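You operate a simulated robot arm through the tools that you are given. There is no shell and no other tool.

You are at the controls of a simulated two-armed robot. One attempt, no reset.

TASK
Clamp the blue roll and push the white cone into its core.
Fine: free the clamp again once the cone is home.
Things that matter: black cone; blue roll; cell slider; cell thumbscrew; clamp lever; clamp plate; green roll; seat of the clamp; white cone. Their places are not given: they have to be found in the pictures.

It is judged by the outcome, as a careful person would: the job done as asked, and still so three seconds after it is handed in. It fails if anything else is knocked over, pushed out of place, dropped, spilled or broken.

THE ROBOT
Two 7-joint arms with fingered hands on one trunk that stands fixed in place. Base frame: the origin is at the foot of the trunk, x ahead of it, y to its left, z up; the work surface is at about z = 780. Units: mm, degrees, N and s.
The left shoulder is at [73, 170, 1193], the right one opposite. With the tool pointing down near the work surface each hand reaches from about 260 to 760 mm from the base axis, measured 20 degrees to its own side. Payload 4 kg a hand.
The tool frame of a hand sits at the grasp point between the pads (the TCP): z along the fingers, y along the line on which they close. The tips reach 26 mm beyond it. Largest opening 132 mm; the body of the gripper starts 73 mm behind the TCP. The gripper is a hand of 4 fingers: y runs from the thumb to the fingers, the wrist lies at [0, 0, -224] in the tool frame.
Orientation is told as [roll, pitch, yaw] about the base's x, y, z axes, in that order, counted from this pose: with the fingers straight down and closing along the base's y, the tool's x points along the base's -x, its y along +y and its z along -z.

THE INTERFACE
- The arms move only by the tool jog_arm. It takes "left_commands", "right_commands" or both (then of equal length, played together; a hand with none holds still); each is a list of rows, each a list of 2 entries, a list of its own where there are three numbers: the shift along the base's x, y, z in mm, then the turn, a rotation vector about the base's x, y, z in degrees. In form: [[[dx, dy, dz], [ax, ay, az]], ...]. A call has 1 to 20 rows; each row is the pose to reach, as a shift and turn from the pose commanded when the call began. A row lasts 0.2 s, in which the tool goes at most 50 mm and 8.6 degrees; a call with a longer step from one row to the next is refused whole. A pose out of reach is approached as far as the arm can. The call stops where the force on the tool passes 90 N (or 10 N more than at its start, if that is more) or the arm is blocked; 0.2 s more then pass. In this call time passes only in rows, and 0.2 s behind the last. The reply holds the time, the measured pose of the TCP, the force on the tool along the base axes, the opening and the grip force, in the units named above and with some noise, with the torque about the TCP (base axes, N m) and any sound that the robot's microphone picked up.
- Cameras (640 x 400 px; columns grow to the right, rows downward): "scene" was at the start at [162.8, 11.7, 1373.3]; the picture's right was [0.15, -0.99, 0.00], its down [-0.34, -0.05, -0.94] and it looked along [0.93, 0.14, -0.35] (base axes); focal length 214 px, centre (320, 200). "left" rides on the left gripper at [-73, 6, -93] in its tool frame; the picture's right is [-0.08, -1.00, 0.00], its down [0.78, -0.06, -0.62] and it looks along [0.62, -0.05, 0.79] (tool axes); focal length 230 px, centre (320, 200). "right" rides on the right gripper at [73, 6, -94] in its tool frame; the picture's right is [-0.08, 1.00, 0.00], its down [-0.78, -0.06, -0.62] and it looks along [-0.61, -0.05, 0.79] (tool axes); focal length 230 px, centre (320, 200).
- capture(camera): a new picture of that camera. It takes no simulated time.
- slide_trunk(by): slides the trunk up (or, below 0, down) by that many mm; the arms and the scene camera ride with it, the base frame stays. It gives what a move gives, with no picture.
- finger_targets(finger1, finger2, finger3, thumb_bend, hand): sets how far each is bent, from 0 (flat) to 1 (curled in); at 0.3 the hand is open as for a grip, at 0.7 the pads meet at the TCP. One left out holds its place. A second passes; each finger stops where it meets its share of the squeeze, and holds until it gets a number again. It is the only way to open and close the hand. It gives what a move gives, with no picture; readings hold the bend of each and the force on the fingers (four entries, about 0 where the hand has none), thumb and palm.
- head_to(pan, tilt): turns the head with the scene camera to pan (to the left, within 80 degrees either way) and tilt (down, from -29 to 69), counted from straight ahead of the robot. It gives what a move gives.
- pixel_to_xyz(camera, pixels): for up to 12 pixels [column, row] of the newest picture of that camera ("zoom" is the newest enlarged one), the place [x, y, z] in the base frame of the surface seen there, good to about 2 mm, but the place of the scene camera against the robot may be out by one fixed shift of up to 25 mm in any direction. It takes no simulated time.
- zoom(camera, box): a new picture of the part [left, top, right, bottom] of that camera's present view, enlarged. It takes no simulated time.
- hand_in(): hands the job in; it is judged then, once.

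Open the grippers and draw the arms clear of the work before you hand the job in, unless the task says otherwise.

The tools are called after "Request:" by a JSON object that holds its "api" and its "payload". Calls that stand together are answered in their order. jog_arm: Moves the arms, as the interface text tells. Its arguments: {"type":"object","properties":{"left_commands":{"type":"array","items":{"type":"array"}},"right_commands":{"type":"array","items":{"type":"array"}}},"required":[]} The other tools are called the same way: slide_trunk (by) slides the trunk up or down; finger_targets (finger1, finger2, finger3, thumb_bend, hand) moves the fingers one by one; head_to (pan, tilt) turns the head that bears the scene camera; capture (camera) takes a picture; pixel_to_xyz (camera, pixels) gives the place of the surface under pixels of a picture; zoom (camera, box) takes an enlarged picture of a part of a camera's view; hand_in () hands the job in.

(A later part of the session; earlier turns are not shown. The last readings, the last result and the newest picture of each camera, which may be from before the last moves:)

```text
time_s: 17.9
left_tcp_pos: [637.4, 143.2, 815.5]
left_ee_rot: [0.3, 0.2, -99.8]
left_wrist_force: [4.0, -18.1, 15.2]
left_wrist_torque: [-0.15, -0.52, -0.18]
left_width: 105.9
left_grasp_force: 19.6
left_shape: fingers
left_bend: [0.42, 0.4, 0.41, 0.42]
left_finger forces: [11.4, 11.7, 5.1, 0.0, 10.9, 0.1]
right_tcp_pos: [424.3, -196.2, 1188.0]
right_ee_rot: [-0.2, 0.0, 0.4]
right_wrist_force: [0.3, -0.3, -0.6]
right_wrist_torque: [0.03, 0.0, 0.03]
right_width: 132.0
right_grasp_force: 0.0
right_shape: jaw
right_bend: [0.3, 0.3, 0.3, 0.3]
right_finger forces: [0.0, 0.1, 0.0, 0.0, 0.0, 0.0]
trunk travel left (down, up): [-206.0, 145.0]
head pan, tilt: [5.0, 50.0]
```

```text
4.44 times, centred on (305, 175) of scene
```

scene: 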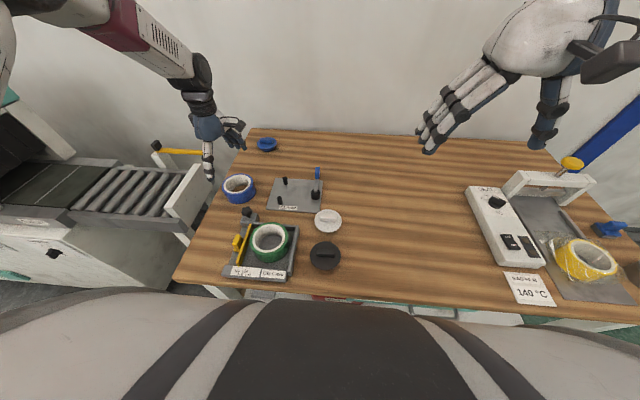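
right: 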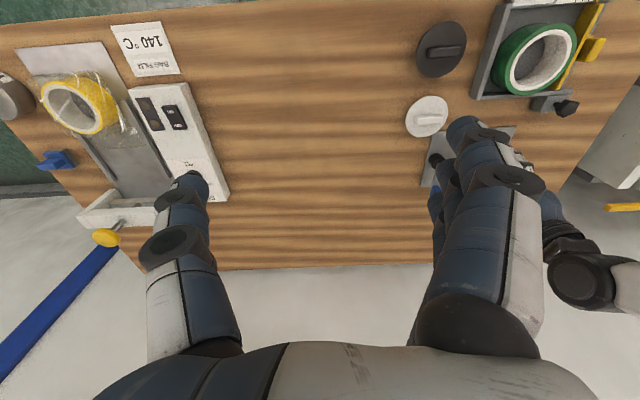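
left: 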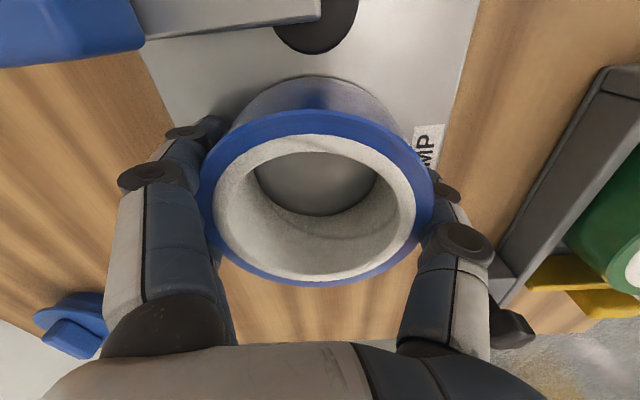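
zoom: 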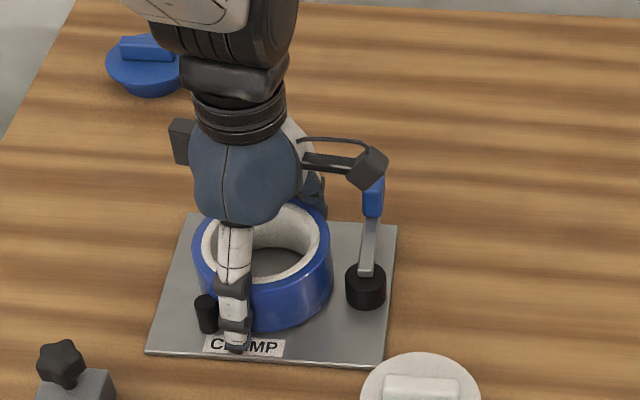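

Firm contact with the posts (18 N); the plate has not moved. I'll relieve the load slightly and open the hand.

Request:
{"api": "jog_arm", "payload": {"left_commands": [[[0, -1.5, 0.8], [0, 0, 0]]]}}

Request:
{"api": "finger_targets", "payload": {"hand": "left", "finger1": 0.33, "finger2": 0.33, "finger3": 0.33, "thumb_bend": 0.33}}

Request:
{"api": "capture", "payload": {"camera": "left"}}

```text
time_s: 18.3
left_tcp_pos: [637.0, 142.9, 815.0]
left_ee_rot: [0.1, 0.2, -99.7]
left_wrist_force: [4.7, -14.1, 12.4]
left_wrist_torque: [-0.09, -0.45, -0.18]
left_width: 106.0
left_grasp_force: 19.1
left_shape: fingers
left_bend: [0.42, 0.4, 0.41, 0.42]
left_finger forces: [10.1, 12.1, 4.9, 0.0, 10.6, 0.0]
right_tcp_pos: [425.1, -196.8, 1187.1]
right_ee_rot: [-0.1, 0.1, 0.4]
right_wrist_force: [-0.1, 0.8, 0.0]
right_wrist_torque: [-0.01, 0.04, 0.04]
right_width: 131.8
right_grasp_force: 0.0
right_shape: jaw
right_bend: [0.3, 0.3, 0.3, 0.3]
right_finger forces: [0.1, 0.0, 0.1, 0.0, 0.0, 0.1]
trunk travel left (down, up): [-206.0, 145.0]
head pan, tilt: [5.0, 50.0]
```

```text
time_s: 19.3
left_tcp_pos: [635.1, 144.2, 815.3]
left_ee_rot: [0.1, 0.2, -99.7]
left_wrist_force: [1.2, 0.6, 0.1]
left_wrist_torque: [0.04, 0.02, 0.0]
left_width: 126.1
left_grasp_force: 0.7
left_shape: fingers
left_bend: [0.33, 0.32, 0.33, 0.33]
left_finger forces: [0.1, 0.6, 0.0, 0.1, 0.1, 0.0]
right_tcp_pos: [427.0, -194.2, 1187.4]
right_ee_rot: [-0.4, 0.0, 0.4]
right_wrist_force: [0.6, 0.6, 0.3]
right_wrist_torque: [0.03, -0.02, -0.02]
right_width: 132.2
right_grasp_force: 0.2
right_shape: jaw
right_bend: [0.3, 0.3, 0.3, 0.3]
right_finger forces: [0.1, 0.0, 0.1, 0.1, 0.0, 0.1]
trunk travel left (down, up): [-206.0, 145.0]
head pan, tilt: [5.0, 50.0]
```

```text
taken
```

left: 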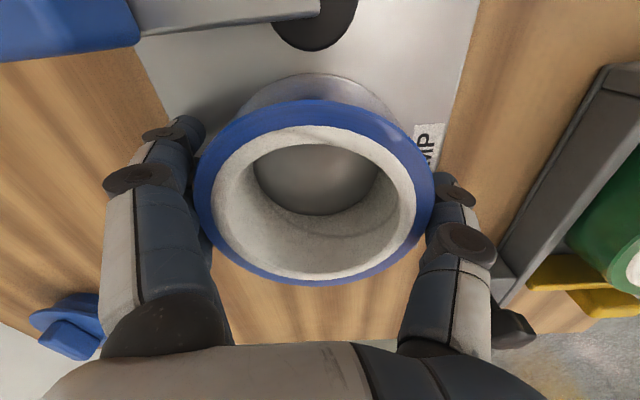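

The roll is free, though the left-hand fingers sit close to it. I'll open a bit more and lift straight up.

Request:
{"api": "finger_targets", "payload": {"hand": "left", "finger1": 0.29, "finger2": 0.29, "finger3": 0.29, "thumb_bend": 0.32}}

Request:
{"api": "jog_arm", "payload": {"left_commands": [[[2, 0, 10], [0, 0, 0]], [[2, 0, 25], [0, 0, 0]], [[2, 0, 45], [0, 0, 0]], [[2, 0, 70], [0, 0, 0]], [[2, 0, 100], [0, 0, 0]], [[2, 0, 130], [0, 0, 0]]]}}

Request:
{"api": "capture", "payload": {"camera": "left"}}

Request:
{"api": "zoom", "payload": {"camera": "scene", "box": [260, 130, 350, 220]}}

```text
time_s: 20.3
left_tcp_pos: [636.8, 144.2, 815.7]
left_ee_rot: [0.3, 0.1, -99.7]
left_wrist_force: [-0.2, -0.3, -0.6]
left_wrist_torque: [-0.02, 0.01, 0.05]
left_width: 134.7
left_grasp_force: 0.1
left_shape: fingers
left_bend: [0.28, 0.28, 0.28, 0.32]
left_finger forces: [0.1, 0.1, 0.1, 0.1, 0.1, 0.0]
right_tcp_pos: [425.0, -194.6, 1187.6]
right_ee_rot: [-0.3, 0.0, 0.4]
right_wrist_force: [0.2, 0.3, 0.5]
right_wrist_torque: [0.0, 0.06, 0.0]
right_width: 131.9
right_grasp_force: 0.1
right_shape: jaw
right_bend: [0.3, 0.3, 0.3, 0.3]
right_finger forces: [0.0, 0.1, 0.1, 0.0, 0.1, 0.0]
trunk travel left (down, up): [-206.0, 145.0]
head pan, tilt: [5.0, 50.0]
```

```text
time_s: 21.7
left_tcp_pos: [638.4, 143.8, 945.6]
left_ee_rot: [0.3, 0.0, -99.7]
left_wrist_force: [-0.2, -0.1, -0.1]
left_wrist_torque: [0.01, 0.0, -0.01]
left_width: 135.0
left_grasp_force: 0.1
left_shape: fingers
left_bend: [0.28, 0.28, 0.28, 0.32]
left_finger forces: [0.0, 0.0, 0.1, 0.1, 0.0, 0.0]
right_tcp_pos: [425.7, -194.9, 1187.8]
right_ee_rot: [-0.2, 0.0, 0.4]
right_wrist_force: [-0.1, 0.0, -0.3]
right_wrist_torque: [0.0, -0.02, 0.02]
right_width: 132.0
right_grasp_force: 0.0
right_shape: jaw
right_bend: [0.3, 0.3, 0.3, 0.3]
right_finger forces: [0.0, 0.0, 0.1, 0.0, 0.0, 0.1]
trunk travel left (down, up): [-206.0, 145.0]
head pan, tilt: [5.0, 50.0]
```

```text
taken
```

left: 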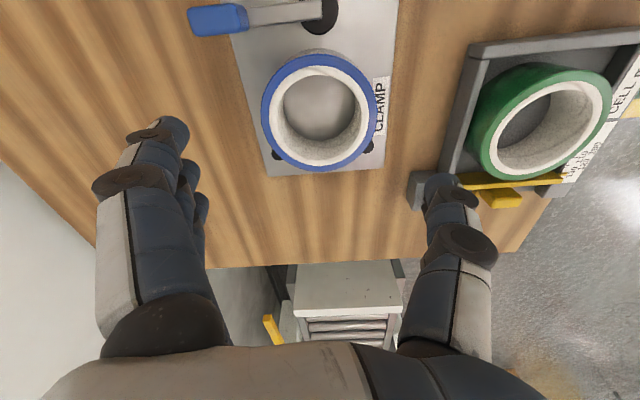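

```text
4.44 times, centred on (305, 175) of scene
```

zoom: 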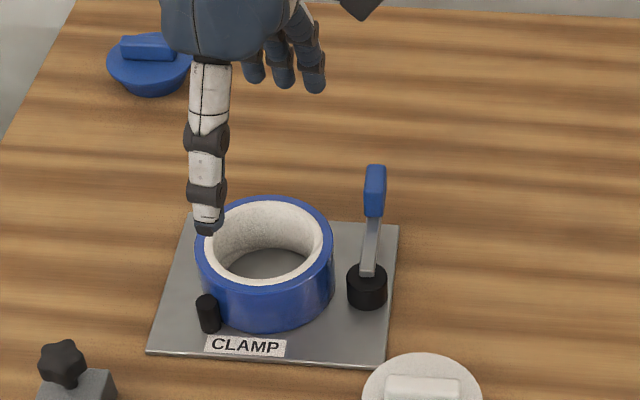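

The roll is seated against the posts. I'll look closely at the cam, lever and roll, and measure them.

Request:
{"api": "zoom", "payload": {"camera": "left", "box": [180, 0, 410, 180]}}

Request:
{"api": "pixel_to_xyz", "payload": {"camera": "left", "pixels": [[319, 15], [315, 30], [335, 15], [200, 20], [240, 17], [280, 12], [264, 105], [375, 100], [323, 170], [320, 57], [278, 153], [366, 146]]}}

```text
2.22 times, centred on (295, 90) of left
```

zoom: 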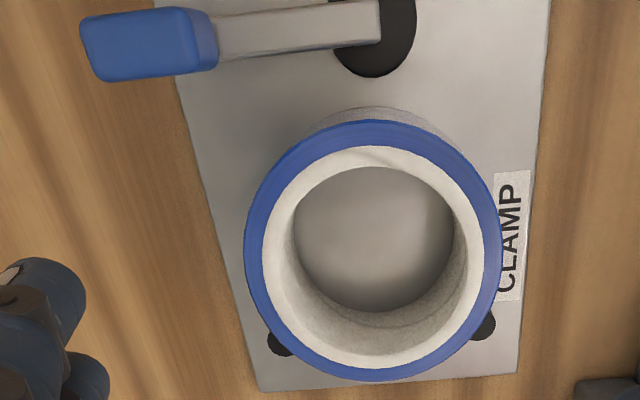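

```text
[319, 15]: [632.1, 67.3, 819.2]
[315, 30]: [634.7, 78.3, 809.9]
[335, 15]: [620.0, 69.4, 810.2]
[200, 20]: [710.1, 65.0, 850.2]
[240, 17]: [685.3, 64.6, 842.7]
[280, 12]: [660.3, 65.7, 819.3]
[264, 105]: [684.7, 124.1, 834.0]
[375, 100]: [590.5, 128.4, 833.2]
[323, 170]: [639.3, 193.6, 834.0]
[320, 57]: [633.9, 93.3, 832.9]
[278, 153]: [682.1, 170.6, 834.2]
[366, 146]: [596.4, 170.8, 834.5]
```

Roll: centre ≈(637,143.5), top 834, with a ~15 mm gap to the cam edge at y≈78.5. The lever handle is at ≈(685–712, 65, 835–852). I'll turn the hand back to yaw 0 above the handle so I can take hold of it with the fingertips above roll height.

Request:
{"api": "jog_arm", "payload": {"left_commands": [[[4, -5, 3], [0, 0, 8]], [[8, -10, 6], [0, 0, 16]], [[13, -15, 9], [0, 0, 24]], [[18, -20, 12], [0, 0, 32]], [[23, -26, 14], [0, 0, 40]], [[28, -32, 14], [0, 0, 48]], [[33, -38, 14], [0, 0, 56]], [[38, -44, 14], [0, 0, 64]], [[43, -50, 14], [0, 0, 72]], [[48, -56, 14], [0, 0, 80]], [[54, -64, 14], [0, 0, 88]], [[60, -72, 14], [0, 0, 95]], [[64, -78, 14], [0, 0, 99.7]]]}}

Request:
{"api": "finger_targets", "payload": {"hand": "left", "finger1": 0.55, "finger2": 0.55, "finger3": 0.55, "thumb_bend": 0.55}}

Request:
{"api": "capture", "payload": {"camera": "left"}}

Request:
{"api": "zoom", "payload": {"camera": "scene", "box": [260, 110, 380, 220]}}

```text
time_s: 24.5
left_tcp_pos: [704.2, 70.5, 963.2]
left_ee_rot: [0.1, -0.1, 0.6]
left_wrist_force: [-0.2, 0.5, 0.6]
left_wrist_torque: [0.01, 0.03, -0.06]
left_width: 134.6
left_grasp_force: 0.0
left_shape: fingers
left_bend: [0.28, 0.28, 0.28, 0.32]
left_finger forces: [0.0, 0.0, 0.0, 0.0, 0.0, 0.1]
right_tcp_pos: [425.7, -193.3, 1187.6]
right_ee_rot: [-0.3, 0.1, 0.4]
right_wrist_force: [-0.3, 0.5, 0.3]
right_wrist_torque: [0.01, -0.01, -0.01]
right_width: 131.8
right_grasp_force: 0.0
right_shape: jaw
right_bend: [0.3, 0.3, 0.3, 0.3]
right_finger forces: [0.1, 0.0, 0.0, 0.0, 0.1, 0.0]
trunk travel left (down, up): [-206.0, 145.0]
head pan, tilt: [5.0, 50.0]
```

```text
time_s: 25.5
left_tcp_pos: [703.8, 71.1, 958.5]
left_ee_rot: [0.2, 0.2, 0.5]
left_wrist_force: [-0.4, -0.3, 0.3]
left_wrist_torque: [0.03, 0.0, 0.01]
left_width: 55.4
left_grasp_force: 0.1
left_shape: fingers
left_bend: [0.55, 0.55, 0.55, 0.55]
left_finger forces: [0.0, 0.0, 0.1, 0.0, 0.0, 0.0]
right_tcp_pos: [424.6, -194.8, 1186.3]
right_ee_rot: [-0.2, 0.1, 0.5]
right_wrist_force: [-0.2, 0.5, -0.1]
right_wrist_torque: [0.03, 0.0, -0.01]
right_width: 132.2
right_grasp_force: 0.0
right_shape: jaw
right_bend: [0.3, 0.3, 0.3, 0.3]
right_finger forces: [0.0, 0.0, 0.0, 0.0, 0.0, 0.0]
trunk travel left (down, up): [-206.0, 145.0]
head pan, tilt: [5.0, 50.0]
```

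```text
taken
```

left: 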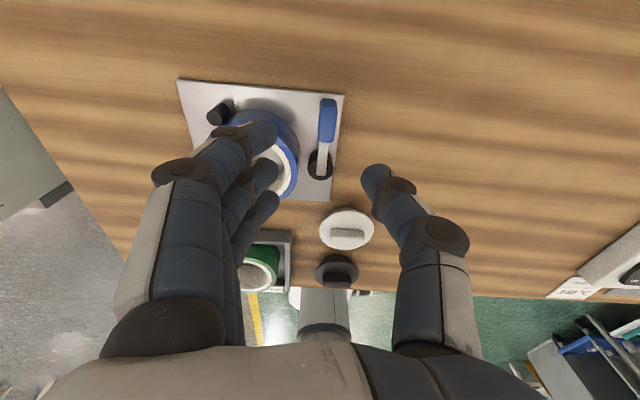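

```text
3.64 times, centred on (320, 165) of scene
```

zoom: 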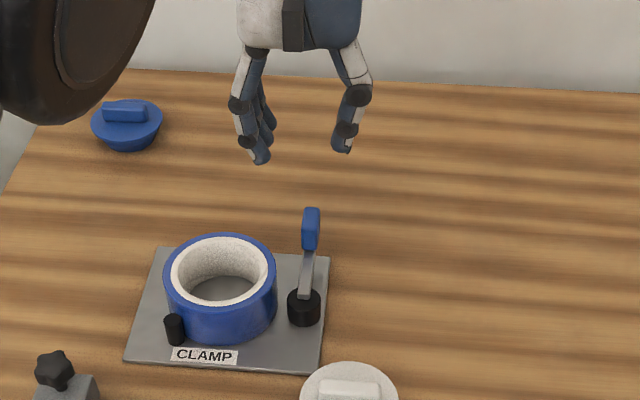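

The handle is at (327,120) in the left view. I'll measure it before descending.

Request:
{"api": "pixel_to_xyz", "payload": {"camera": "left", "pixels": [[328, 105], [327, 120], [326, 138], [322, 120], [333, 120], [322, 150], [320, 165], [322, 180]]}}

Request:
{"api": "zoom", "payload": {"camera": "left", "box": [260, 70, 380, 220]}}

```text
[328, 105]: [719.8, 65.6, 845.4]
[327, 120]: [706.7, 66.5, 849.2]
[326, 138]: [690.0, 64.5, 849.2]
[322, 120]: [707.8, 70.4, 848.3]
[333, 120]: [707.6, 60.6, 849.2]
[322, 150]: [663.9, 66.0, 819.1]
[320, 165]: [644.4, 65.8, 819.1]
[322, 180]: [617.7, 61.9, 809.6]
```

```text
2.67 times, centred on (320, 145) of left
```

zoom: 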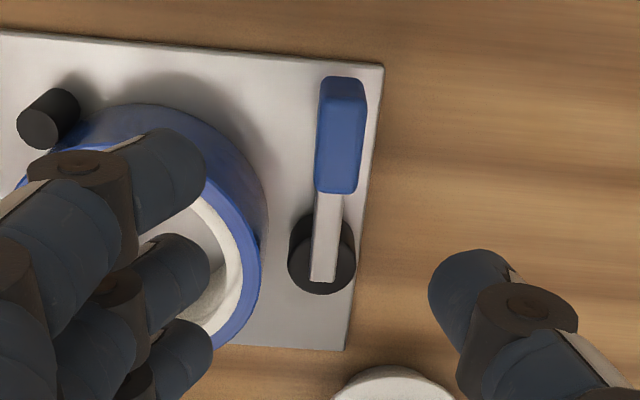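

The handle block spans x≈683–722, y≈58–73, top z 849. I'll descend so the tips reach z≈834, at its sides and above the roll.

Request:
{"api": "jog_arm", "payload": {"left_commands": [[[-1, -5, -25], [0, 0, 0]], [[-1, -5.5, -50], [0, 0, 0]], [[-1, -5.5, -75], [0, 0, 0]], [[-1, -5.5, -99], [0, 0, 0]]]}}

Request:
{"api": "capture", "payload": {"camera": "left"}}

Request:
{"api": "zoom", "payload": {"camera": "scene", "box": [260, 110, 380, 220]}}

```text
time_s: 26.5
left_tcp_pos: [699.8, 60.1, 860.6]
left_ee_rot: [0.2, 0.1, -0.1]
left_wrist_force: [0.6, 0.3, 0.0]
left_wrist_torque: [0.05, 0.01, 0.0]
left_width: 55.3
left_grasp_force: 0.1
left_shape: fingers
left_bend: [0.55, 0.55, 0.55, 0.55]
left_finger forces: [0.0, 0.1, 0.1, 0.0, 0.0, 0.0]
right_tcp_pos: [424.2, -194.3, 1188.3]
right_ee_rot: [-0.3, 0.0, 0.4]
right_wrist_force: [0.6, -0.7, -0.6]
right_wrist_torque: [-0.01, -0.03, 0.0]
right_width: 131.9
right_grasp_force: 0.1
right_shape: jaw
right_bend: [0.3, 0.3, 0.3, 0.3]
right_finger forces: [0.1, 0.1, 0.1, 0.1, 0.0, 0.0]
trunk travel left (down, up): [-206.0, 145.0]
head pan, tilt: [5.0, 50.0]
```

```text
taken
```

left: 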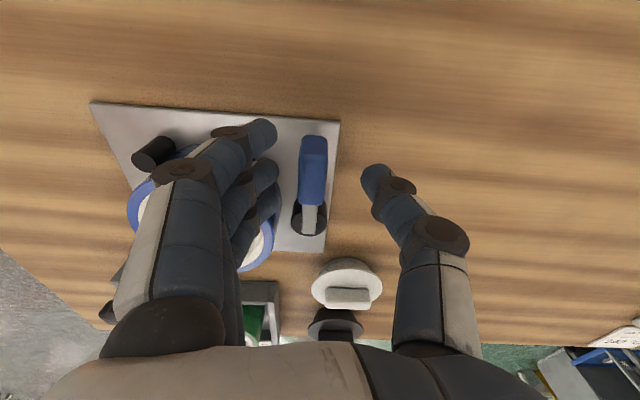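

```text
3.64 times, centred on (320, 165) of scene
```

zoom: 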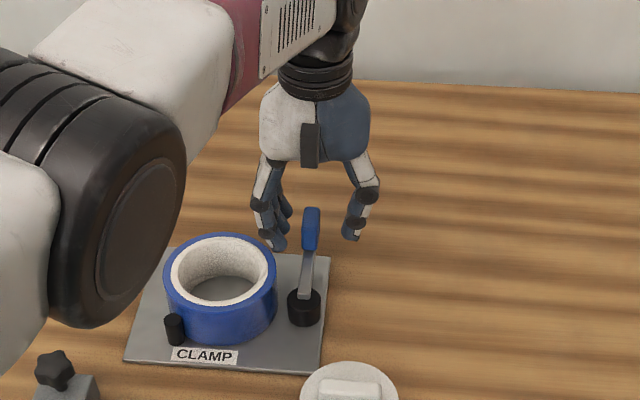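

The handle at (312,170) sits slightly to the left of the finger midpoint at (320). I'll shift +4 mm in y and close lightly on it.

Request:
{"api": "jog_arm", "payload": {"left_commands": [[[3, 4, -4], [0, 0, 0]]]}}

Request:
{"api": "finger_targets", "payload": {"hand": "left", "finger1": 0.65, "finger2": 0.65, "finger3": 0.65, "thumb_bend": 0.65}}

Request:
{"api": "capture", "payload": {"camera": "left"}}

```text
time_s: 26.9
left_tcp_pos: [700.2, 66.5, 855.9]
left_ee_rot: [0.2, 0.0, 0.0]
left_wrist_force: [1.0, -2.0, 0.8]
left_wrist_torque: [-0.01, -0.02, -0.04]
left_width: 55.2
left_grasp_force: 0.9
left_shape: fingers
left_bend: [0.55, 0.55, 0.57, 0.55]
left_finger forces: [0.1, 0.0, 2.0, 0.0, 0.0, 0.0]
left hand out of reach, approached as far as the arm can: row 1
right_tcp_pos: [424.3, -194.1, 1187.4]
right_ee_rot: [-0.3, 0.0, 0.4]
right_wrist_force: [0.2, 0.4, 0.3]
right_wrist_torque: [-0.01, -0.01, -0.01]
right_width: 131.7
right_grasp_force: 0.0
right_shape: jaw
right_bend: [0.3, 0.3, 0.3, 0.3]
right_finger forces: [0.0, 0.0, 0.0, 0.0, 0.1, 0.0]
trunk travel left (down, up): [-206.0, 145.0]
head pan, tilt: [5.0, 50.0]
```

```text
time_s: 27.9
left_tcp_pos: [699.9, 66.3, 857.3]
left_ee_rot: [0.3, 0.1, 0.1]
left_wrist_force: [-0.7, -0.4, 0.6]
left_wrist_torque: [0.02, 0.0, 0.01]
left_width: 26.5
left_grasp_force: 0.5
left_shape: fingers
left_bend: [0.65, 0.65, 0.65, 0.65]
left_finger forces: [0.1, 0.0, 0.0, 0.1, 0.8, 0.0]
right_tcp_pos: [424.2, -195.1, 1188.1]
right_ee_rot: [-0.2, -0.1, 0.3]
right_wrist_force: [0.8, 0.6, -0.4]
right_wrist_torque: [0.01, 0.0, -0.01]
right_width: 131.9
right_grasp_force: 0.0
right_shape: jaw
right_bend: [0.3, 0.3, 0.3, 0.3]
right_finger forces: [0.1, 0.0, 0.0, 0.1, 0.0, 0.1]
trunk travel left (down, up): [-206.0, 145.0]
head pan, tilt: [5.0, 50.0]
```

```text
taken
```

left: 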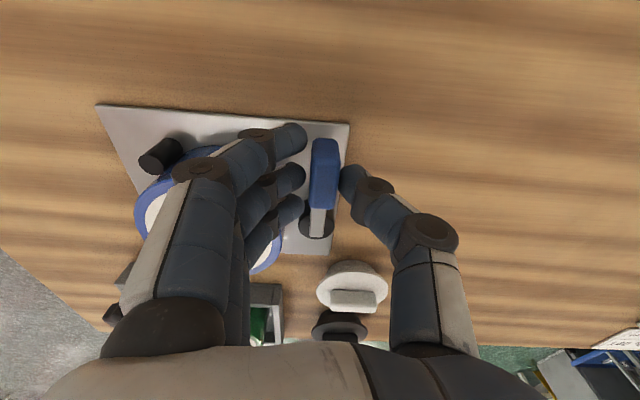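

The handle is caged between the thumb and fingers. I'll test a small clockwise turn (towards −y) about the pivot ≈(627,63) and watch the force.

Request:
{"api": "jog_arm", "payload": {"left_commands": [[[0, -5, 0], [0, 0, -4]], [[-0.3, -10.2, 0], [0, 0, -8]]]}}

Request:
{"api": "capture", "payload": {"camera": "left"}}

Request:
{"api": "zoom", "payload": {"camera": "scene", "box": [260, 110, 380, 220]}}

```text
time_s: 28.5
left_tcp_pos: [699.6, 56.3, 856.0]
left_ee_rot: [0.2, 0.0, -8.0]
left_wrist_force: [1.9, 0.9, 0.0]
left_wrist_torque: [0.0, -0.02, 0.0]
left_width: 26.0
left_grasp_force: 0.7
left_shape: fingers
left_bend: [0.65, 0.64, 0.65, 0.65]
left_finger forces: [0.7, 0.6, 0.0, 0.0, 0.0, 0.0]
right_tcp_pos: [424.7, -194.7, 1188.0]
right_ee_rot: [-0.3, 0.0, 0.5]
right_wrist_force: [-0.5, -0.5, 0.1]
right_wrist_torque: [0.01, 0.01, 0.02]
right_width: 131.8
right_grasp_force: 0.1
right_shape: jaw
right_bend: [0.3, 0.3, 0.3, 0.3]
right_finger forces: [0.1, 0.0, 0.0, 0.0, 0.0, 0.1]
trunk travel left (down, up): [-206.0, 145.0]
head pan, tilt: [5.0, 50.0]
```

```text
taken
```

left: 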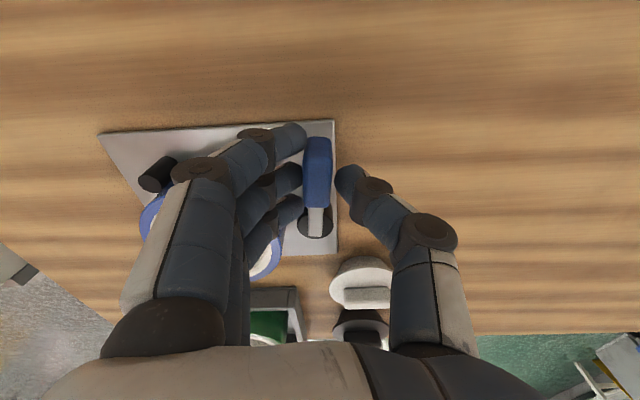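

```text
3.64 times, centred on (320, 165) of scene
```

zoom: 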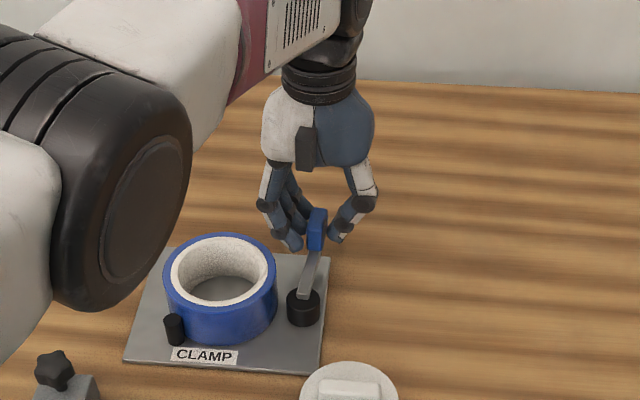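

The lever follows clockwise with almost no force. I'll continue along the arc another 32°.

Request:
{"api": "jog_arm", "payload": {"left_commands": [[[-1.6, -10, 0], [0, 0, -8]], [[-4.7, -19.7, 0], [0, 0, -16]], [[-9, -28.9, 0], [0, 0, -24]], [[-14.6, -37.4, 0], [0, 0, -32]]]}}

Request:
{"api": "capture", "payload": {"camera": "left"}}

Request:
{"api": "zoom", "payload": {"camera": "scene", "box": [260, 110, 380, 220]}}

```text
time_s: 29.5
left_tcp_pos: [694.3, 35.8, 863.0]
left_ee_rot: [0.5, -0.4, -38.4]
left_wrist_force: [0.0, 0.4, 0.2]
left_wrist_torque: [0.0, -0.02, -0.01]
left_width: 25.9
left_grasp_force: 0.7
left_shape: fingers
left_bend: [0.65, 0.65, 0.65, 0.65]
left_finger forces: [0.0, 0.6, 0.0, 0.0, 0.1, 0.0]
right_tcp_pos: [424.3, -194.7, 1187.4]
right_ee_rot: [-0.2, 0.0, 0.3]
right_wrist_force: [-0.5, 0.6, 1.1]
right_wrist_torque: [0.0, 0.01, 0.01]
right_width: 131.9
right_grasp_force: 0.0
right_shape: jaw
right_bend: [0.3, 0.3, 0.3, 0.3]
right_finger forces: [0.0, 0.0, 0.1, 0.0, 0.0, 0.1]
trunk travel left (down, up): [-206.0, 145.0]
head pan, tilt: [5.0, 50.0]
```

```text
taken
```

left: 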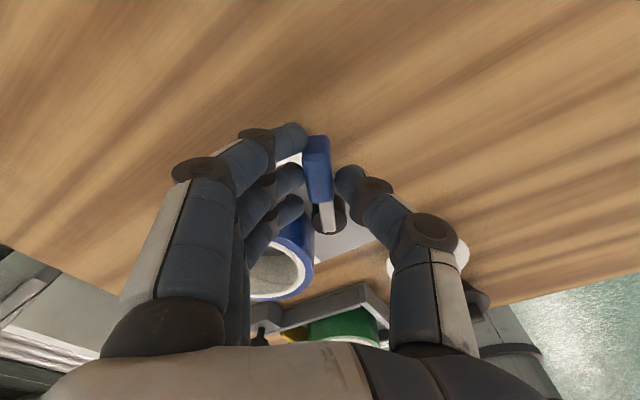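

```text
3.64 times, centred on (320, 165) of scene
```

zoom: 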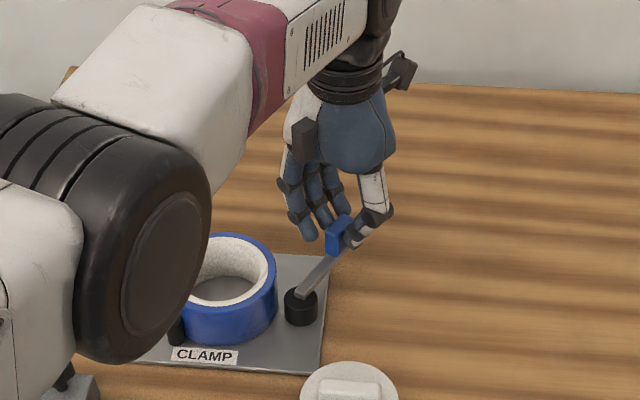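

The hand lags its command (at (694,36,863) with yaw −38), and the elbow is swinging low in view. I'll check where the elbow is relative to the roll and cell.

Request:
{"api": "capture", "payload": {"camera": "scene"}}

Request:
{"api": "pixel_to_xyz", "payload": {"camera": "scene", "pixels": [[255, 215], [270, 200], [280, 195], [262, 175], [240, 200], [290, 140], [310, 120], [315, 185], [321, 165], [328, 170]]}}

```text
taken
```

scene: 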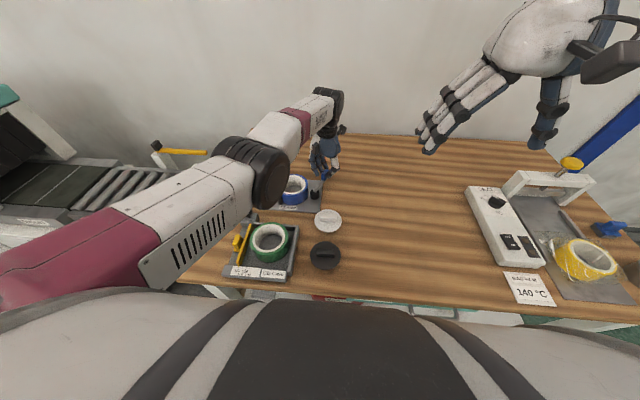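

```text
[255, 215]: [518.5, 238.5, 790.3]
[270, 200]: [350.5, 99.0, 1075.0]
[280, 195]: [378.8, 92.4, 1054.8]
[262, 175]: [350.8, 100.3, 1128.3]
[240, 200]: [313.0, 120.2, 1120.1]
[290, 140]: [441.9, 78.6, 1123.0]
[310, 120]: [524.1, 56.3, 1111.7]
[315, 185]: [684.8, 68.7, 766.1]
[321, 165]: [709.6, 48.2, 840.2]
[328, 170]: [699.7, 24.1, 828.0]
```

Elbow is safely high (z>1050). I'll send a hold row to see whether the hand catches up with its command.

Request:
{"api": "jog_arm", "payload": {"left_commands": [[[0, 0, 0], [0, 0, 0]], [[0, 0, 0], [0, 0, 0]]]}}

Request:
{"api": "capture", "payload": {"camera": "left"}}

```text
time_s: 30.1
left_tcp_pos: [691.8, 36.2, 858.0]
left_ee_rot: [0.6, 0.0, -38.5]
left_wrist_force: [1.1, -0.3, 0.5]
left_wrist_torque: [0.02, -0.01, 0.0]
left_width: 26.1
left_grasp_force: 1.0
left_shape: fingers
left_bend: [0.65, 0.65, 0.65, 0.65]
left_finger forces: [1.3, 0.2, 0.1, 0.0, 0.0, 0.0]
right_tcp_pos: [424.9, -195.1, 1187.5]
right_ee_rot: [-0.4, -0.1, 0.4]
right_wrist_force: [-0.1, 0.3, 0.6]
right_wrist_torque: [0.01, 0.02, 0.0]
right_width: 131.5
right_grasp_force: 0.2
right_shape: jaw
right_bend: [0.3, 0.3, 0.3, 0.3]
right_finger forces: [0.0, 0.0, 0.0, 0.0, 0.0, 0.1]
trunk travel left (down, up): [-206.0, 145.0]
head pan, tilt: [5.0, 50.0]
```

```text
taken
```

left: 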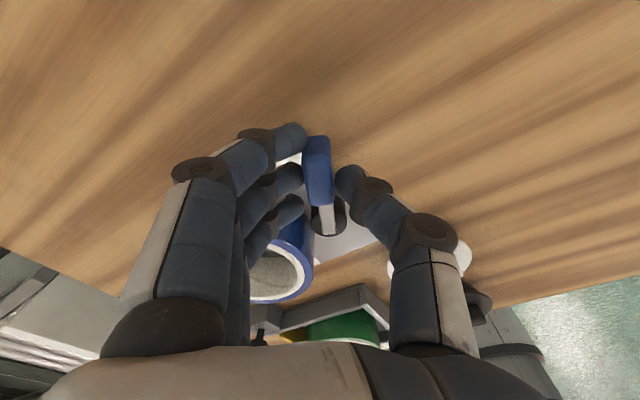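

The hand stays near (692,36), while the lever is only ≈−23°. I'll continue along the arc towards smaller radius (closer to the shoulder), with less yaw.

Request:
{"api": "jog_arm", "payload": {"left_commands": [[[-5, -6, 0], [0, 0, -3]], [[-11, -12, 0], [0, 0, -6]]]}}

Request:
{"api": "capture", "payload": {"camera": "left"}}

```text
time_s: 30.9
left_tcp_pos: [693.8, 41.3, 855.2]
left_ee_rot: [0.6, 0.3, -42.9]
left_wrist_force: [1.9, -1.4, 1.6]
left_wrist_torque: [-0.06, -0.05, 0.02]
left_width: 28.1
left_grasp_force: 2.1
left_shape: fingers
left_bend: [0.64, 0.65, 0.65, 0.65]
left_finger forces: [2.1, 0.0, 0.1, 0.0, 1.6, 0.1]
left hand out of reach, approached as far as the arm can: row 2
right_tcp_pos: [425.5, -194.7, 1187.0]
right_ee_rot: [-0.2, -0.1, 0.5]
right_wrist_force: [-0.1, -0.1, -0.6]
right_wrist_torque: [0.03, 0.01, -0.01]
right_width: 132.0
right_grasp_force: 0.0
right_shape: jaw
right_bend: [0.3, 0.3, 0.3, 0.3]
right_finger forces: [0.0, 0.0, 0.1, 0.0, 0.0, 0.0]
trunk travel left (down, up): [-206.0, 145.0]
head pan, tilt: [5.0, 50.0]
stopped in row 2 (left hand): the arm was blocked; the commanded pose is now the measured one
```

```text
taken
```

left: 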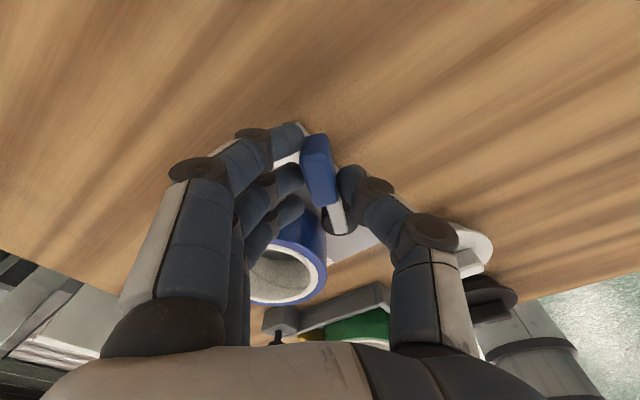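

The left arm is at full stretch there (arm nearly straight). I'll undo the excess yaw, then tilt the hand so the fingers lean forward, which brings the wrist back within reach.

Request:
{"api": "jog_arm", "payload": {"left_commands": [[[-2, 0, 0], [0, 0, 7]], [[-4, 0, 0], [0, 0, 14]], [[-5, 0, 0], [0, 0, 21]]]}}

Request:
{"api": "capture", "payload": {"camera": "left"}}

```text
time_s: 31.7
left_tcp_pos: [691.0, 42.4, 855.3]
left_ee_rot: [0.7, 0.5, -21.7]
left_wrist_force: [-0.7, 0.0, 0.3]
left_wrist_torque: [0.01, -0.01, -0.01]
left_width: 26.1
left_grasp_force: 0.0
left_shape: fingers
left_bend: [0.65, 0.65, 0.65, 0.65]
left_finger forces: [0.1, 0.0, 0.0, 0.1, 0.3, 0.0]
left hand out of reach, approached as far as the arm can: row 3
right_tcp_pos: [425.3, -194.8, 1187.0]
right_ee_rot: [-0.4, 0.0, 0.4]
right_wrist_force: [0.3, 1.0, -0.4]
right_wrist_torque: [-0.02, -0.03, 0.01]
right_width: 131.8
right_grasp_force: 0.1
right_shape: jaw
right_bend: [0.3, 0.3, 0.3, 0.3]
right_finger forces: [0.0, 0.0, 0.0, 0.0, 0.0, 0.1]
trunk travel left (down, up): [-206.0, 145.0]
head pan, tilt: [5.0, 50.0]
```

```text
taken
```

left: 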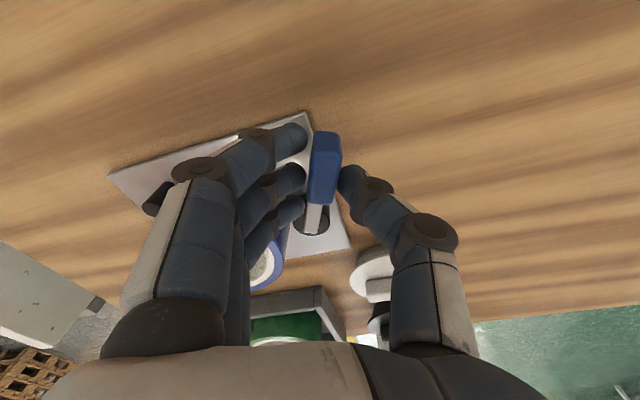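

Now the tilt: fingers lean outward along the lever, by −20° about the axis across it.

Request:
{"api": "jog_arm", "payload": {"left_commands": [[[-2, 0, 1], [-1.7, -4.7, 0]], [[-3, 0, 2], [-3.4, -9.4, 0]], [[-4, 0, 3], [-5.1, -14.1, 0]], [[-4, 0, 4], [-6.8, -18.8, 0]]]}}

Request:
{"api": "capture", "payload": {"camera": "left"}}

Request:
{"api": "capture", "payload": {"camera": "scene"}}

```text
time_s: 32.7
left_tcp_pos: [757.8, 17.9, 844.3]
left_ee_rot: [1.5, -19.4, -22.1]
left_wrist_force: [-0.3, 0.8, 0.0]
left_wrist_torque: [0.03, 0.02, -0.02]
left_width: 25.8
left_grasp_force: 0.0
left_shape: fingers
left_bend: [0.65, 0.65, 0.65, 0.65]
left_finger forces: [0.0, 0.0, 0.1, 0.0, 0.0, 0.0]
left hand out of reach, approached as far as the arm can: row 1, 2, 3, 4
right_tcp_pos: [426.0, -193.8, 1187.7]
right_ee_rot: [-0.3, 0.1, 0.4]
right_wrist_force: [0.8, 0.2, -0.1]
right_wrist_torque: [-0.01, 0.03, 0.0]
right_width: 132.2
right_grasp_force: 0.1
right_shape: jaw
right_bend: [0.3, 0.3, 0.3, 0.3]
right_finger forces: [0.0, 0.0, 0.0, 0.0, 0.0, 0.0]
trunk travel left (down, up): [-206.0, 145.0]
head pan, tilt: [5.0, 50.0]
```

```text
taken
```

left: 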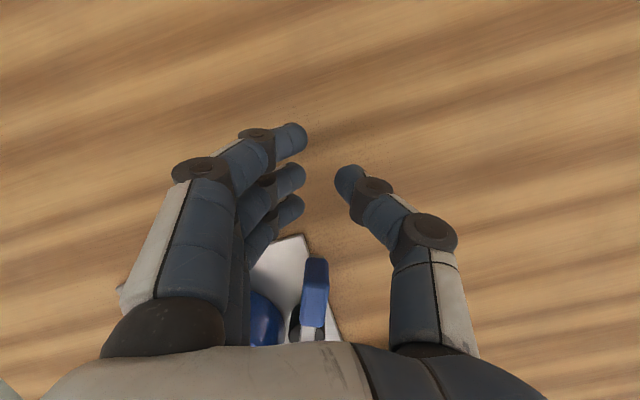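

```text
taken
```

scene: 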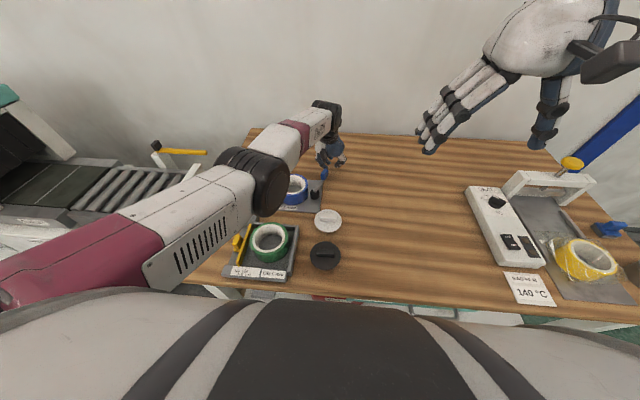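

The wrist stayed put and the fingers slid outward off the end of the handle, to (758,18). Nothing was hit. I'll raise the hand first and see where the command reference lies.

Request:
{"api": "jog_arm", "payload": {"left_commands": [[[0, 0, 30], [0, 0, 0]], [[0, 0, 60], [0, 0, 0]]]}}

Request:
{"api": "capture", "payload": {"camera": "left"}}

Request:
{"api": "zoom", "payload": {"camera": "scene", "box": [260, 110, 380, 220]}}

```text
time_s: 33.3
left_tcp_pos: [767.8, 15.5, 900.4]
left_ee_rot: [1.6, -19.4, -21.9]
left_wrist_force: [0.8, 0.6, 0.0]
left_wrist_torque: [0.01, -0.01, -0.03]
left_width: 26.1
left_grasp_force: 0.2
left_shape: fingers
left_bend: [0.65, 0.65, 0.65, 0.65]
left_finger forces: [0.0, 0.1, 0.0, 0.0, 0.0, 0.0]
left hand out of reach, approached as far as the arm can: row 1, 2
right_tcp_pos: [425.6, -194.5, 1187.1]
right_ee_rot: [-0.3, 0.0, 0.4]
right_wrist_force: [-0.8, -0.3, -0.8]
right_wrist_torque: [0.01, 0.03, 0.0]
right_width: 131.9
right_grasp_force: 0.0
right_shape: jaw
right_bend: [0.3, 0.3, 0.3, 0.3]
right_finger forces: [0.0, 0.0, 0.0, 0.0, 0.0, 0.1]
trunk travel left (down, up): [-206.0, 145.0]
head pan, tilt: [5.0, 50.0]
```

```text
taken
```

left: 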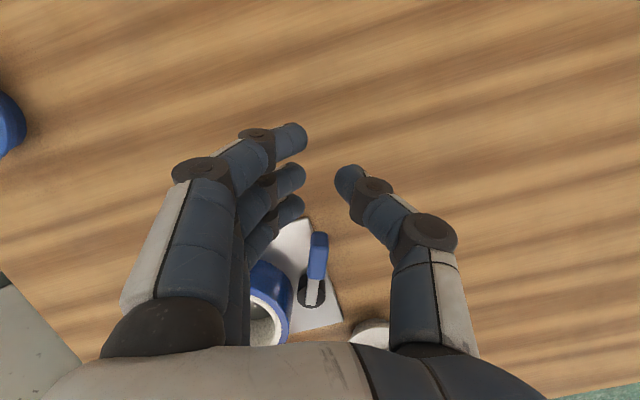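

```text
3.64 times, centred on (320, 165) of scene
```

zoom: 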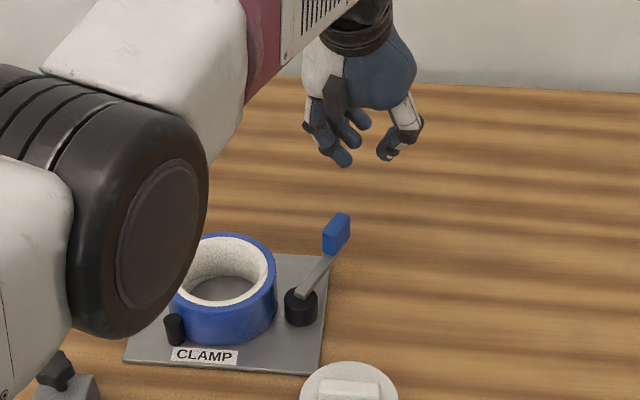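

The roll and lever (now ≈−25°) look fine. The arm seems stuck stretched out, so I'll pull the hand back towards the shoulder while raising it.

Request:
{"api": "jog_arm", "payload": {"left_commands": [[[-20, 10, 20], [0, 0, 0]], [[-45, 20, 40], [0, 0, 0]], [[-70, 30, 60], [0, 0, 0]], [[-95, 40, 70], [0, 0, 0]]]}}

Request:
{"api": "capture", "payload": {"camera": "scene"}}

```text
time_s: 34.3
left_tcp_pos: [773.5, 15.1, 960.7]
left_ee_rot: [1.4, -19.6, -22.1]
left_wrist_force: [-0.2, -0.2, 0.0]
left_wrist_torque: [-0.01, -0.01, -0.01]
left_width: 26.0
left_grasp_force: 0.0
left_shape: fingers
left_bend: [0.65, 0.65, 0.65, 0.65]
left_finger forces: [0.0, 0.0, 0.0, 0.1, 0.0, 0.0]
left hand out of reach, approached as far as the arm can: row 1, 2, 3, 4
right_tcp_pos: [425.6, -194.2, 1186.6]
right_ee_rot: [-0.3, -0.1, 0.3]
right_wrist_force: [0.1, -0.4, -0.6]
right_wrist_torque: [0.01, 0.0, 0.01]
right_width: 131.7
right_grasp_force: 0.0
right_shape: jaw
right_bend: [0.3, 0.3, 0.3, 0.3]
right_finger forces: [0.0, 0.1, 0.0, 0.0, 0.0, 0.0]
trunk travel left (down, up): [-206.0, 145.0]
head pan, tilt: [5.0, 50.0]
```

```text
taken
```

scene: 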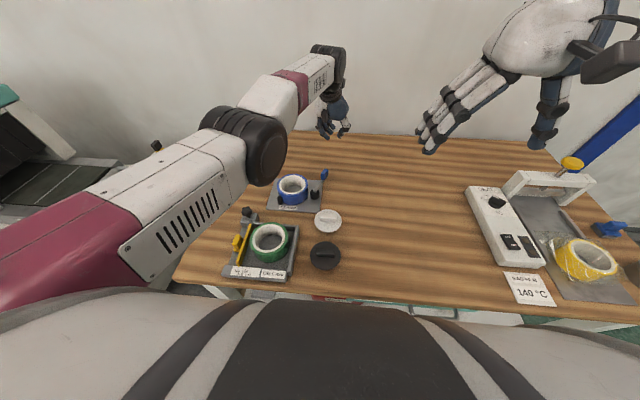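

Only the height follows; the elbow stays locked straight. I'll undo the tilt up here in free space and see if the arm folds again.

Request:
{"api": "jog_arm", "payload": {"left_commands": [[[-10, 0, 0], [1.7, 4.7, 0]], [[-20, 0, 0], [3.4, 9.4, 0]], [[-30, 0, 0], [5.1, 14.1, 0]], [[-40, 0, 0], [6.8, 18.8, 0]]]}}

Request:
{"api": "capture", "payload": {"camera": "scene"}}

```text
time_s: 35.3
left_tcp_pos: [709.9, 36.0, 962.8]
left_ee_rot: [0.7, -1.9, -21.7]
left_wrist_force: [0.7, 0.5, 0.1]
left_wrist_torque: [0.02, 0.0, 0.02]
left_width: 25.9
left_grasp_force: 0.1
left_shape: fingers
left_bend: [0.65, 0.65, 0.65, 0.65]
left_finger forces: [0.1, 0.0, 0.0, 0.1, 0.0, 0.1]
left hand out of reach, approached as far as the arm can: row 1, 2, 3, 4
right_tcp_pos: [426.0, -195.1, 1187.5]
right_ee_rot: [-0.2, -0.1, 0.4]
right_wrist_force: [0.5, -0.7, 0.1]
right_wrist_torque: [-0.03, 0.03, 0.03]
right_width: 132.0
right_grasp_force: 0.1
right_shape: jaw
right_bend: [0.3, 0.3, 0.3, 0.3]
right_finger forces: [0.0, 0.0, 0.0, 0.1, 0.0, 0.1]
trunk travel left (down, up): [-206.0, 145.0]
head pan, tilt: [5.0, 50.0]
```

```text
taken
```

scene: 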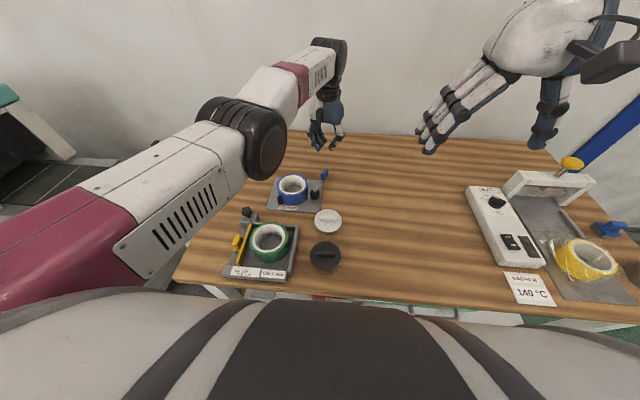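

Arm is still straight, wrist at ≈(703,43). Next I'll try a sideways move (+y), away from the crossing-over posture.

Request:
{"api": "jog_arm", "payload": {"left_commands": [[[-5, 25, 0], [0, 0, 0]], [[-15, 50, 0], [0, 0, 0]], [[-30, 75, 0], [0, 0, 0]], [[-45, 100, 0], [0, 0, 0]]]}}

Request:
{"api": "capture", "payload": {"camera": "scene"}}

```text
time_s: 36.3
left_tcp_pos: [720.7, 119.3, 964.8]
left_ee_rot: [0.5, 0.4, -22.3]
left_wrist_force: [0.2, -0.5, 0.2]
left_wrist_torque: [0.01, 0.0, -0.01]
left_width: 25.5
left_grasp_force: 0.1
left_shape: fingers
left_bend: [0.65, 0.65, 0.65, 0.65]
left_finger forces: [0.0, 0.0, 0.0, 0.0, 0.0, 0.0]
left hand out of reach, approached as far as the arm can: row 2, 3, 4
right_tcp_pos: [425.7, -195.4, 1189.2]
right_ee_rot: [-0.3, 0.0, 0.4]
right_wrist_force: [0.0, 0.2, 0.5]
right_wrist_torque: [-0.01, 0.03, 0.0]
right_width: 132.0
right_grasp_force: 0.1
right_shape: jaw
right_bend: [0.3, 0.3, 0.3, 0.3]
right_finger forces: [0.1, 0.0, 0.0, 0.0, 0.1, 0.2]
trunk travel left (down, up): [-206.0, 145.0]
head pan, tilt: [5.0, 50.0]
```

```text
taken
```

scene: 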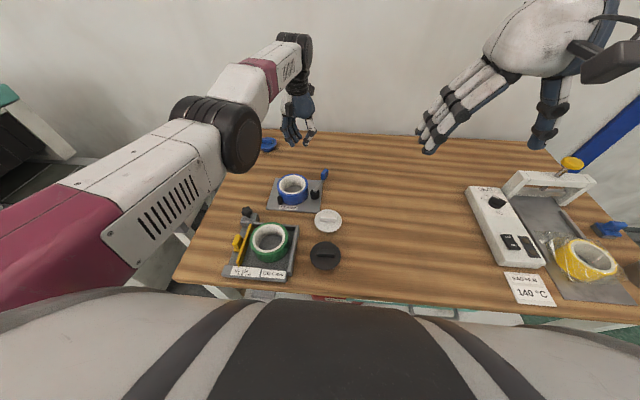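

Row 1 solved cleanly this time. I'll try a radial pull-in again in small steps, combined with a turn back to yaw 0.

Request:
{"api": "jog_arm", "payload": {"left_commands": [[[-5, 3, 0], [0, 0, 0]], [[-10, 6, 0], [0, 0, 0]], [[-20, 10, 0], [0, 0, 5]], [[-30, 15, 0], [0, 0, 10]], [[-45, 20, 0], [0, 0, 15]], [[-65, 25, 0], [0, 0, 20]]]}}

```text
time_s: 37.7
left_tcp_pos: [721.3, 130.9, 965.8]
left_ee_rot: [0.6, 0.6, -2.2]
left_wrist_force: [-0.1, -1.0, 0.5]
left_wrist_torque: [0.04, -0.02, 0.0]
left_width: 25.6
left_grasp_force: 0.0
left_shape: fingers
left_bend: [0.65, 0.65, 0.65, 0.65]
left_finger forces: [0.0, 0.0, 0.1, 0.0, 0.0, 0.0]
left hand out of reach, approached as far as the arm can: row 1, 2, 3, 4, 5, 6
right_tcp_pos: [426.2, -194.1, 1187.6]
right_ee_rot: [-0.4, 0.1, 0.4]
right_wrist_force: [0.8, 0.2, -0.3]
right_wrist_torque: [0.01, -0.03, 0.0]
right_width: 132.0
right_grasp_force: 0.0
right_shape: jaw
right_bend: [0.3, 0.3, 0.3, 0.3]
right_finger forces: [0.0, 0.0, 0.0, 0.1, 0.1, 0.0]
trunk travel left (down, up): [-206.0, 145.0]
head pan, tilt: [5.0, 50.0]
```

Still extended. I'll try the opposite vertical direction, down 60 mm (tips stay above 870, clear of everything), with a slight pull-in.

Request:
{"api": "jog_arm", "payload": {"left_commands": [[[0, 0, -20], [0, 0, 0]], [[-5, 0, -40], [0, 0, 0]], [[-15, 0, -60], [0, 0, 0]]]}}

```text
time_s: 38.5
left_tcp_pos: [719.6, 129.3, 903.8]
left_ee_rot: [0.6, 0.5, -2.2]
left_wrist_force: [-0.3, 0.4, 0.4]
left_wrist_torque: [0.0, -0.03, 0.01]
left_width: 26.0
left_grasp_force: 0.0
left_shape: fingers
left_bend: [0.65, 0.65, 0.65, 0.65]
left_finger forces: [0.0, 0.0, 0.0, 0.0, 0.0, 0.0]
left hand out of reach, approached as far as the arm can: row 2, 3
right_tcp_pos: [426.5, -194.9, 1186.7]
right_ee_rot: [-0.3, 0.0, 0.3]
right_wrist_force: [0.7, -0.4, -0.7]
right_wrist_torque: [-0.02, 0.0, -0.02]
right_width: 131.7
right_grasp_force: 0.1
right_shape: jaw
right_bend: [0.3, 0.3, 0.3, 0.3]
right_finger forces: [0.0, 0.0, 0.1, 0.1, 0.2, 0.0]
trunk travel left (down, up): [-206.0, 145.0]
head pan, tilt: [5.0, 50.0]
```

Pure tangential moves solve, so only the elbow fold is singular. The last direction to try is −y with a pull-in; at z 904 that's above the lever.

Request:
{"api": "jog_arm", "payload": {"left_commands": [[[-10, -30, 10], [0, 0, 0]], [[-25, -60, 20], [0, 0, 0]], [[-40, -85, 30], [0, 0, 0]]]}}

```text
time_s: 39.3
left_tcp_pos: [698.2, 41.4, 931.0]
left_ee_rot: [0.7, 0.6, -1.8]
left_wrist_force: [0.4, 0.1, -0.2]
left_wrist_torque: [-0.01, 0.0, 0.03]
left_width: 25.7
left_grasp_force: 0.1
left_shape: fingers
left_bend: [0.65, 0.65, 0.65, 0.65]
left_finger forces: [0.0, 0.0, 0.0, 0.0, 0.0, 0.0]
left hand out of reach, approached as far as the arm can: row 1, 2, 3
right_tcp_pos: [425.3, -195.4, 1187.4]
right_ee_rot: [-0.3, 0.0, 0.4]
right_wrist_force: [-0.2, -0.1, -0.5]
right_wrist_torque: [0.01, 0.0, 0.0]
right_width: 131.9
right_grasp_force: 0.0
right_shape: jaw
right_bend: [0.3, 0.3, 0.3, 0.3]
right_finger forces: [0.0, 0.0, 0.0, 0.1, 0.0, 0.1]
trunk travel left (down, up): [-206.0, 145.0]
head pan, tilt: [5.0, 50.0]
```

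Shoulder–wrist distance has dropped from 651 to 639 mm, so −y is the folding direction. I'll continue that way, rising a bit.

Request:
{"api": "jog_arm", "payload": {"left_commands": [[[-10, -15, 5], [0, 0, 0]], [[-20, -30, 10], [0, 0, 0]], [[-35, -45, 15], [0, 0, 0]], [[-50, -60, 20], [0, 0, 0]]]}}

Request:
{"api": "capture", "payload": {"camera": "scene"}}

```text
time_s: 40.5
left_tcp_pos: [698.1, 42.9, 942.6]
left_ee_rot: [0.9, 1.0, 3.2]
left_wrist_force: [0.5, -0.1, -0.6]
left_wrist_torque: [-0.02, -0.03, -0.02]
left_width: 25.8
left_grasp_force: 0.0
left_shape: fingers
left_bend: [0.65, 0.65, 0.65, 0.65]
left_finger forces: [0.0, 0.0, 0.0, 0.0, 0.0, 0.0]
left hand out of reach, approached as far as the arm can: row 1, 2, 3, 4
right_tcp_pos: [425.1, -194.2, 1187.9]
right_ee_rot: [-0.3, 0.0, 0.5]
right_wrist_force: [0.2, 0.0, 0.4]
right_wrist_torque: [-0.03, -0.01, 0.01]
right_width: 132.2
right_grasp_force: 0.1
right_shape: jaw
right_bend: [0.3, 0.3, 0.3, 0.3]
right_finger forces: [0.0, 0.0, 0.1, 0.1, 0.1, 0.0]
trunk travel left (down, up): [-206.0, 145.0]
head pan, tilt: [5.0, 50.0]
stopped in row 4 (left hand): the arm was blocked; the commanded pose is now the measured one
```

```text
taken
```

scene: 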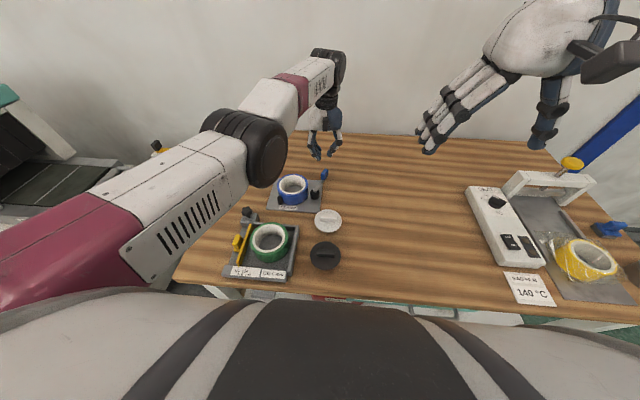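

The arm is also at a shoulder limit at y≈40. I'll command a long, persistent retreat up and back towards the original folded posture, (450,245,1090), to drive the elbow out of its straight position.

Request:
{"api": "jog_arm", "payload": {"left_commands": [[[-25, 20, 15], [0, 0, 0]], [[-50, 40, 30], [0, 0, 0]], [[-75, 60, 45], [0, 0, 0]], [[-100, 80, 60], [0, 0, 0]], [[-125, 100, 75], [0, 0, 0]], [[-150, 120, 90], [0, 0, 0]], [[-175, 140, 105], [0, 0, 0]], [[-200, 160, 120], [0, 0, 0]], [[-225, 180, 135], [0, 0, 0]], [[-250, 200, 150], [0, 0, 0]], [[-250, 200, 150], [0, 0, 0]], [[-250, 200, 150], [0, 0, 0]], [[-250, 200, 150], [0, 0, 0]], [[-250, 200, 150], [0, 0, 0]]]}}

Request:
{"api": "capture", "payload": {"camera": "scene"}}

```text
time_s: 43.5
left_tcp_pos: [701.5, 217.7, 1158.1]
left_ee_rot: [1.0, 1.0, 2.8]
left_wrist_force: [-0.5, 0.0, 0.3]
left_wrist_torque: [-0.03, 0.03, 0.0]
left_width: 25.7
left_grasp_force: 0.1
left_shape: fingers
left_bend: [0.65, 0.65, 0.65, 0.65]
left_finger forces: [0.0, 0.1, 0.0, 0.0, 0.1, 0.0]
left hand out of reach, approached as far as the arm can: row 1, 2, 3, 4, 5, 6, 7, 8, 9, 10, 11, 12, 13, 14
right_tcp_pos: [426.1, -194.8, 1187.4]
right_ee_rot: [-0.3, 0.0, 0.4]
right_wrist_force: [-0.6, 0.5, 0.1]
right_wrist_torque: [0.04, 0.0, 0.01]
right_width: 131.8
right_grasp_force: 0.0
right_shape: jaw
right_bend: [0.3, 0.3, 0.3, 0.3]
right_finger forces: [0.0, 0.1, 0.0, 0.1, 0.0, 0.0]
trunk travel left (down, up): [-206.0, 145.0]
head pan, tilt: [5.0, 50.0]
```

```text
taken
```

scene: 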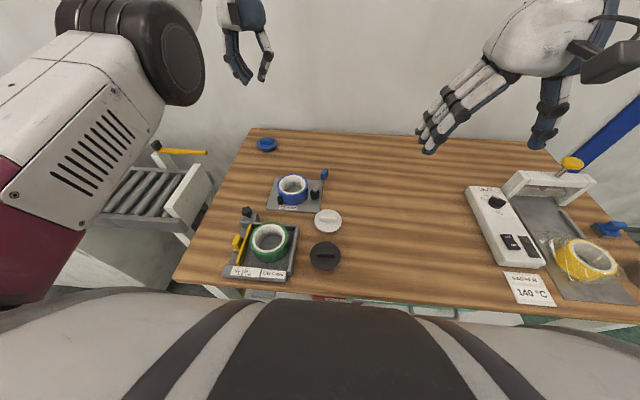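

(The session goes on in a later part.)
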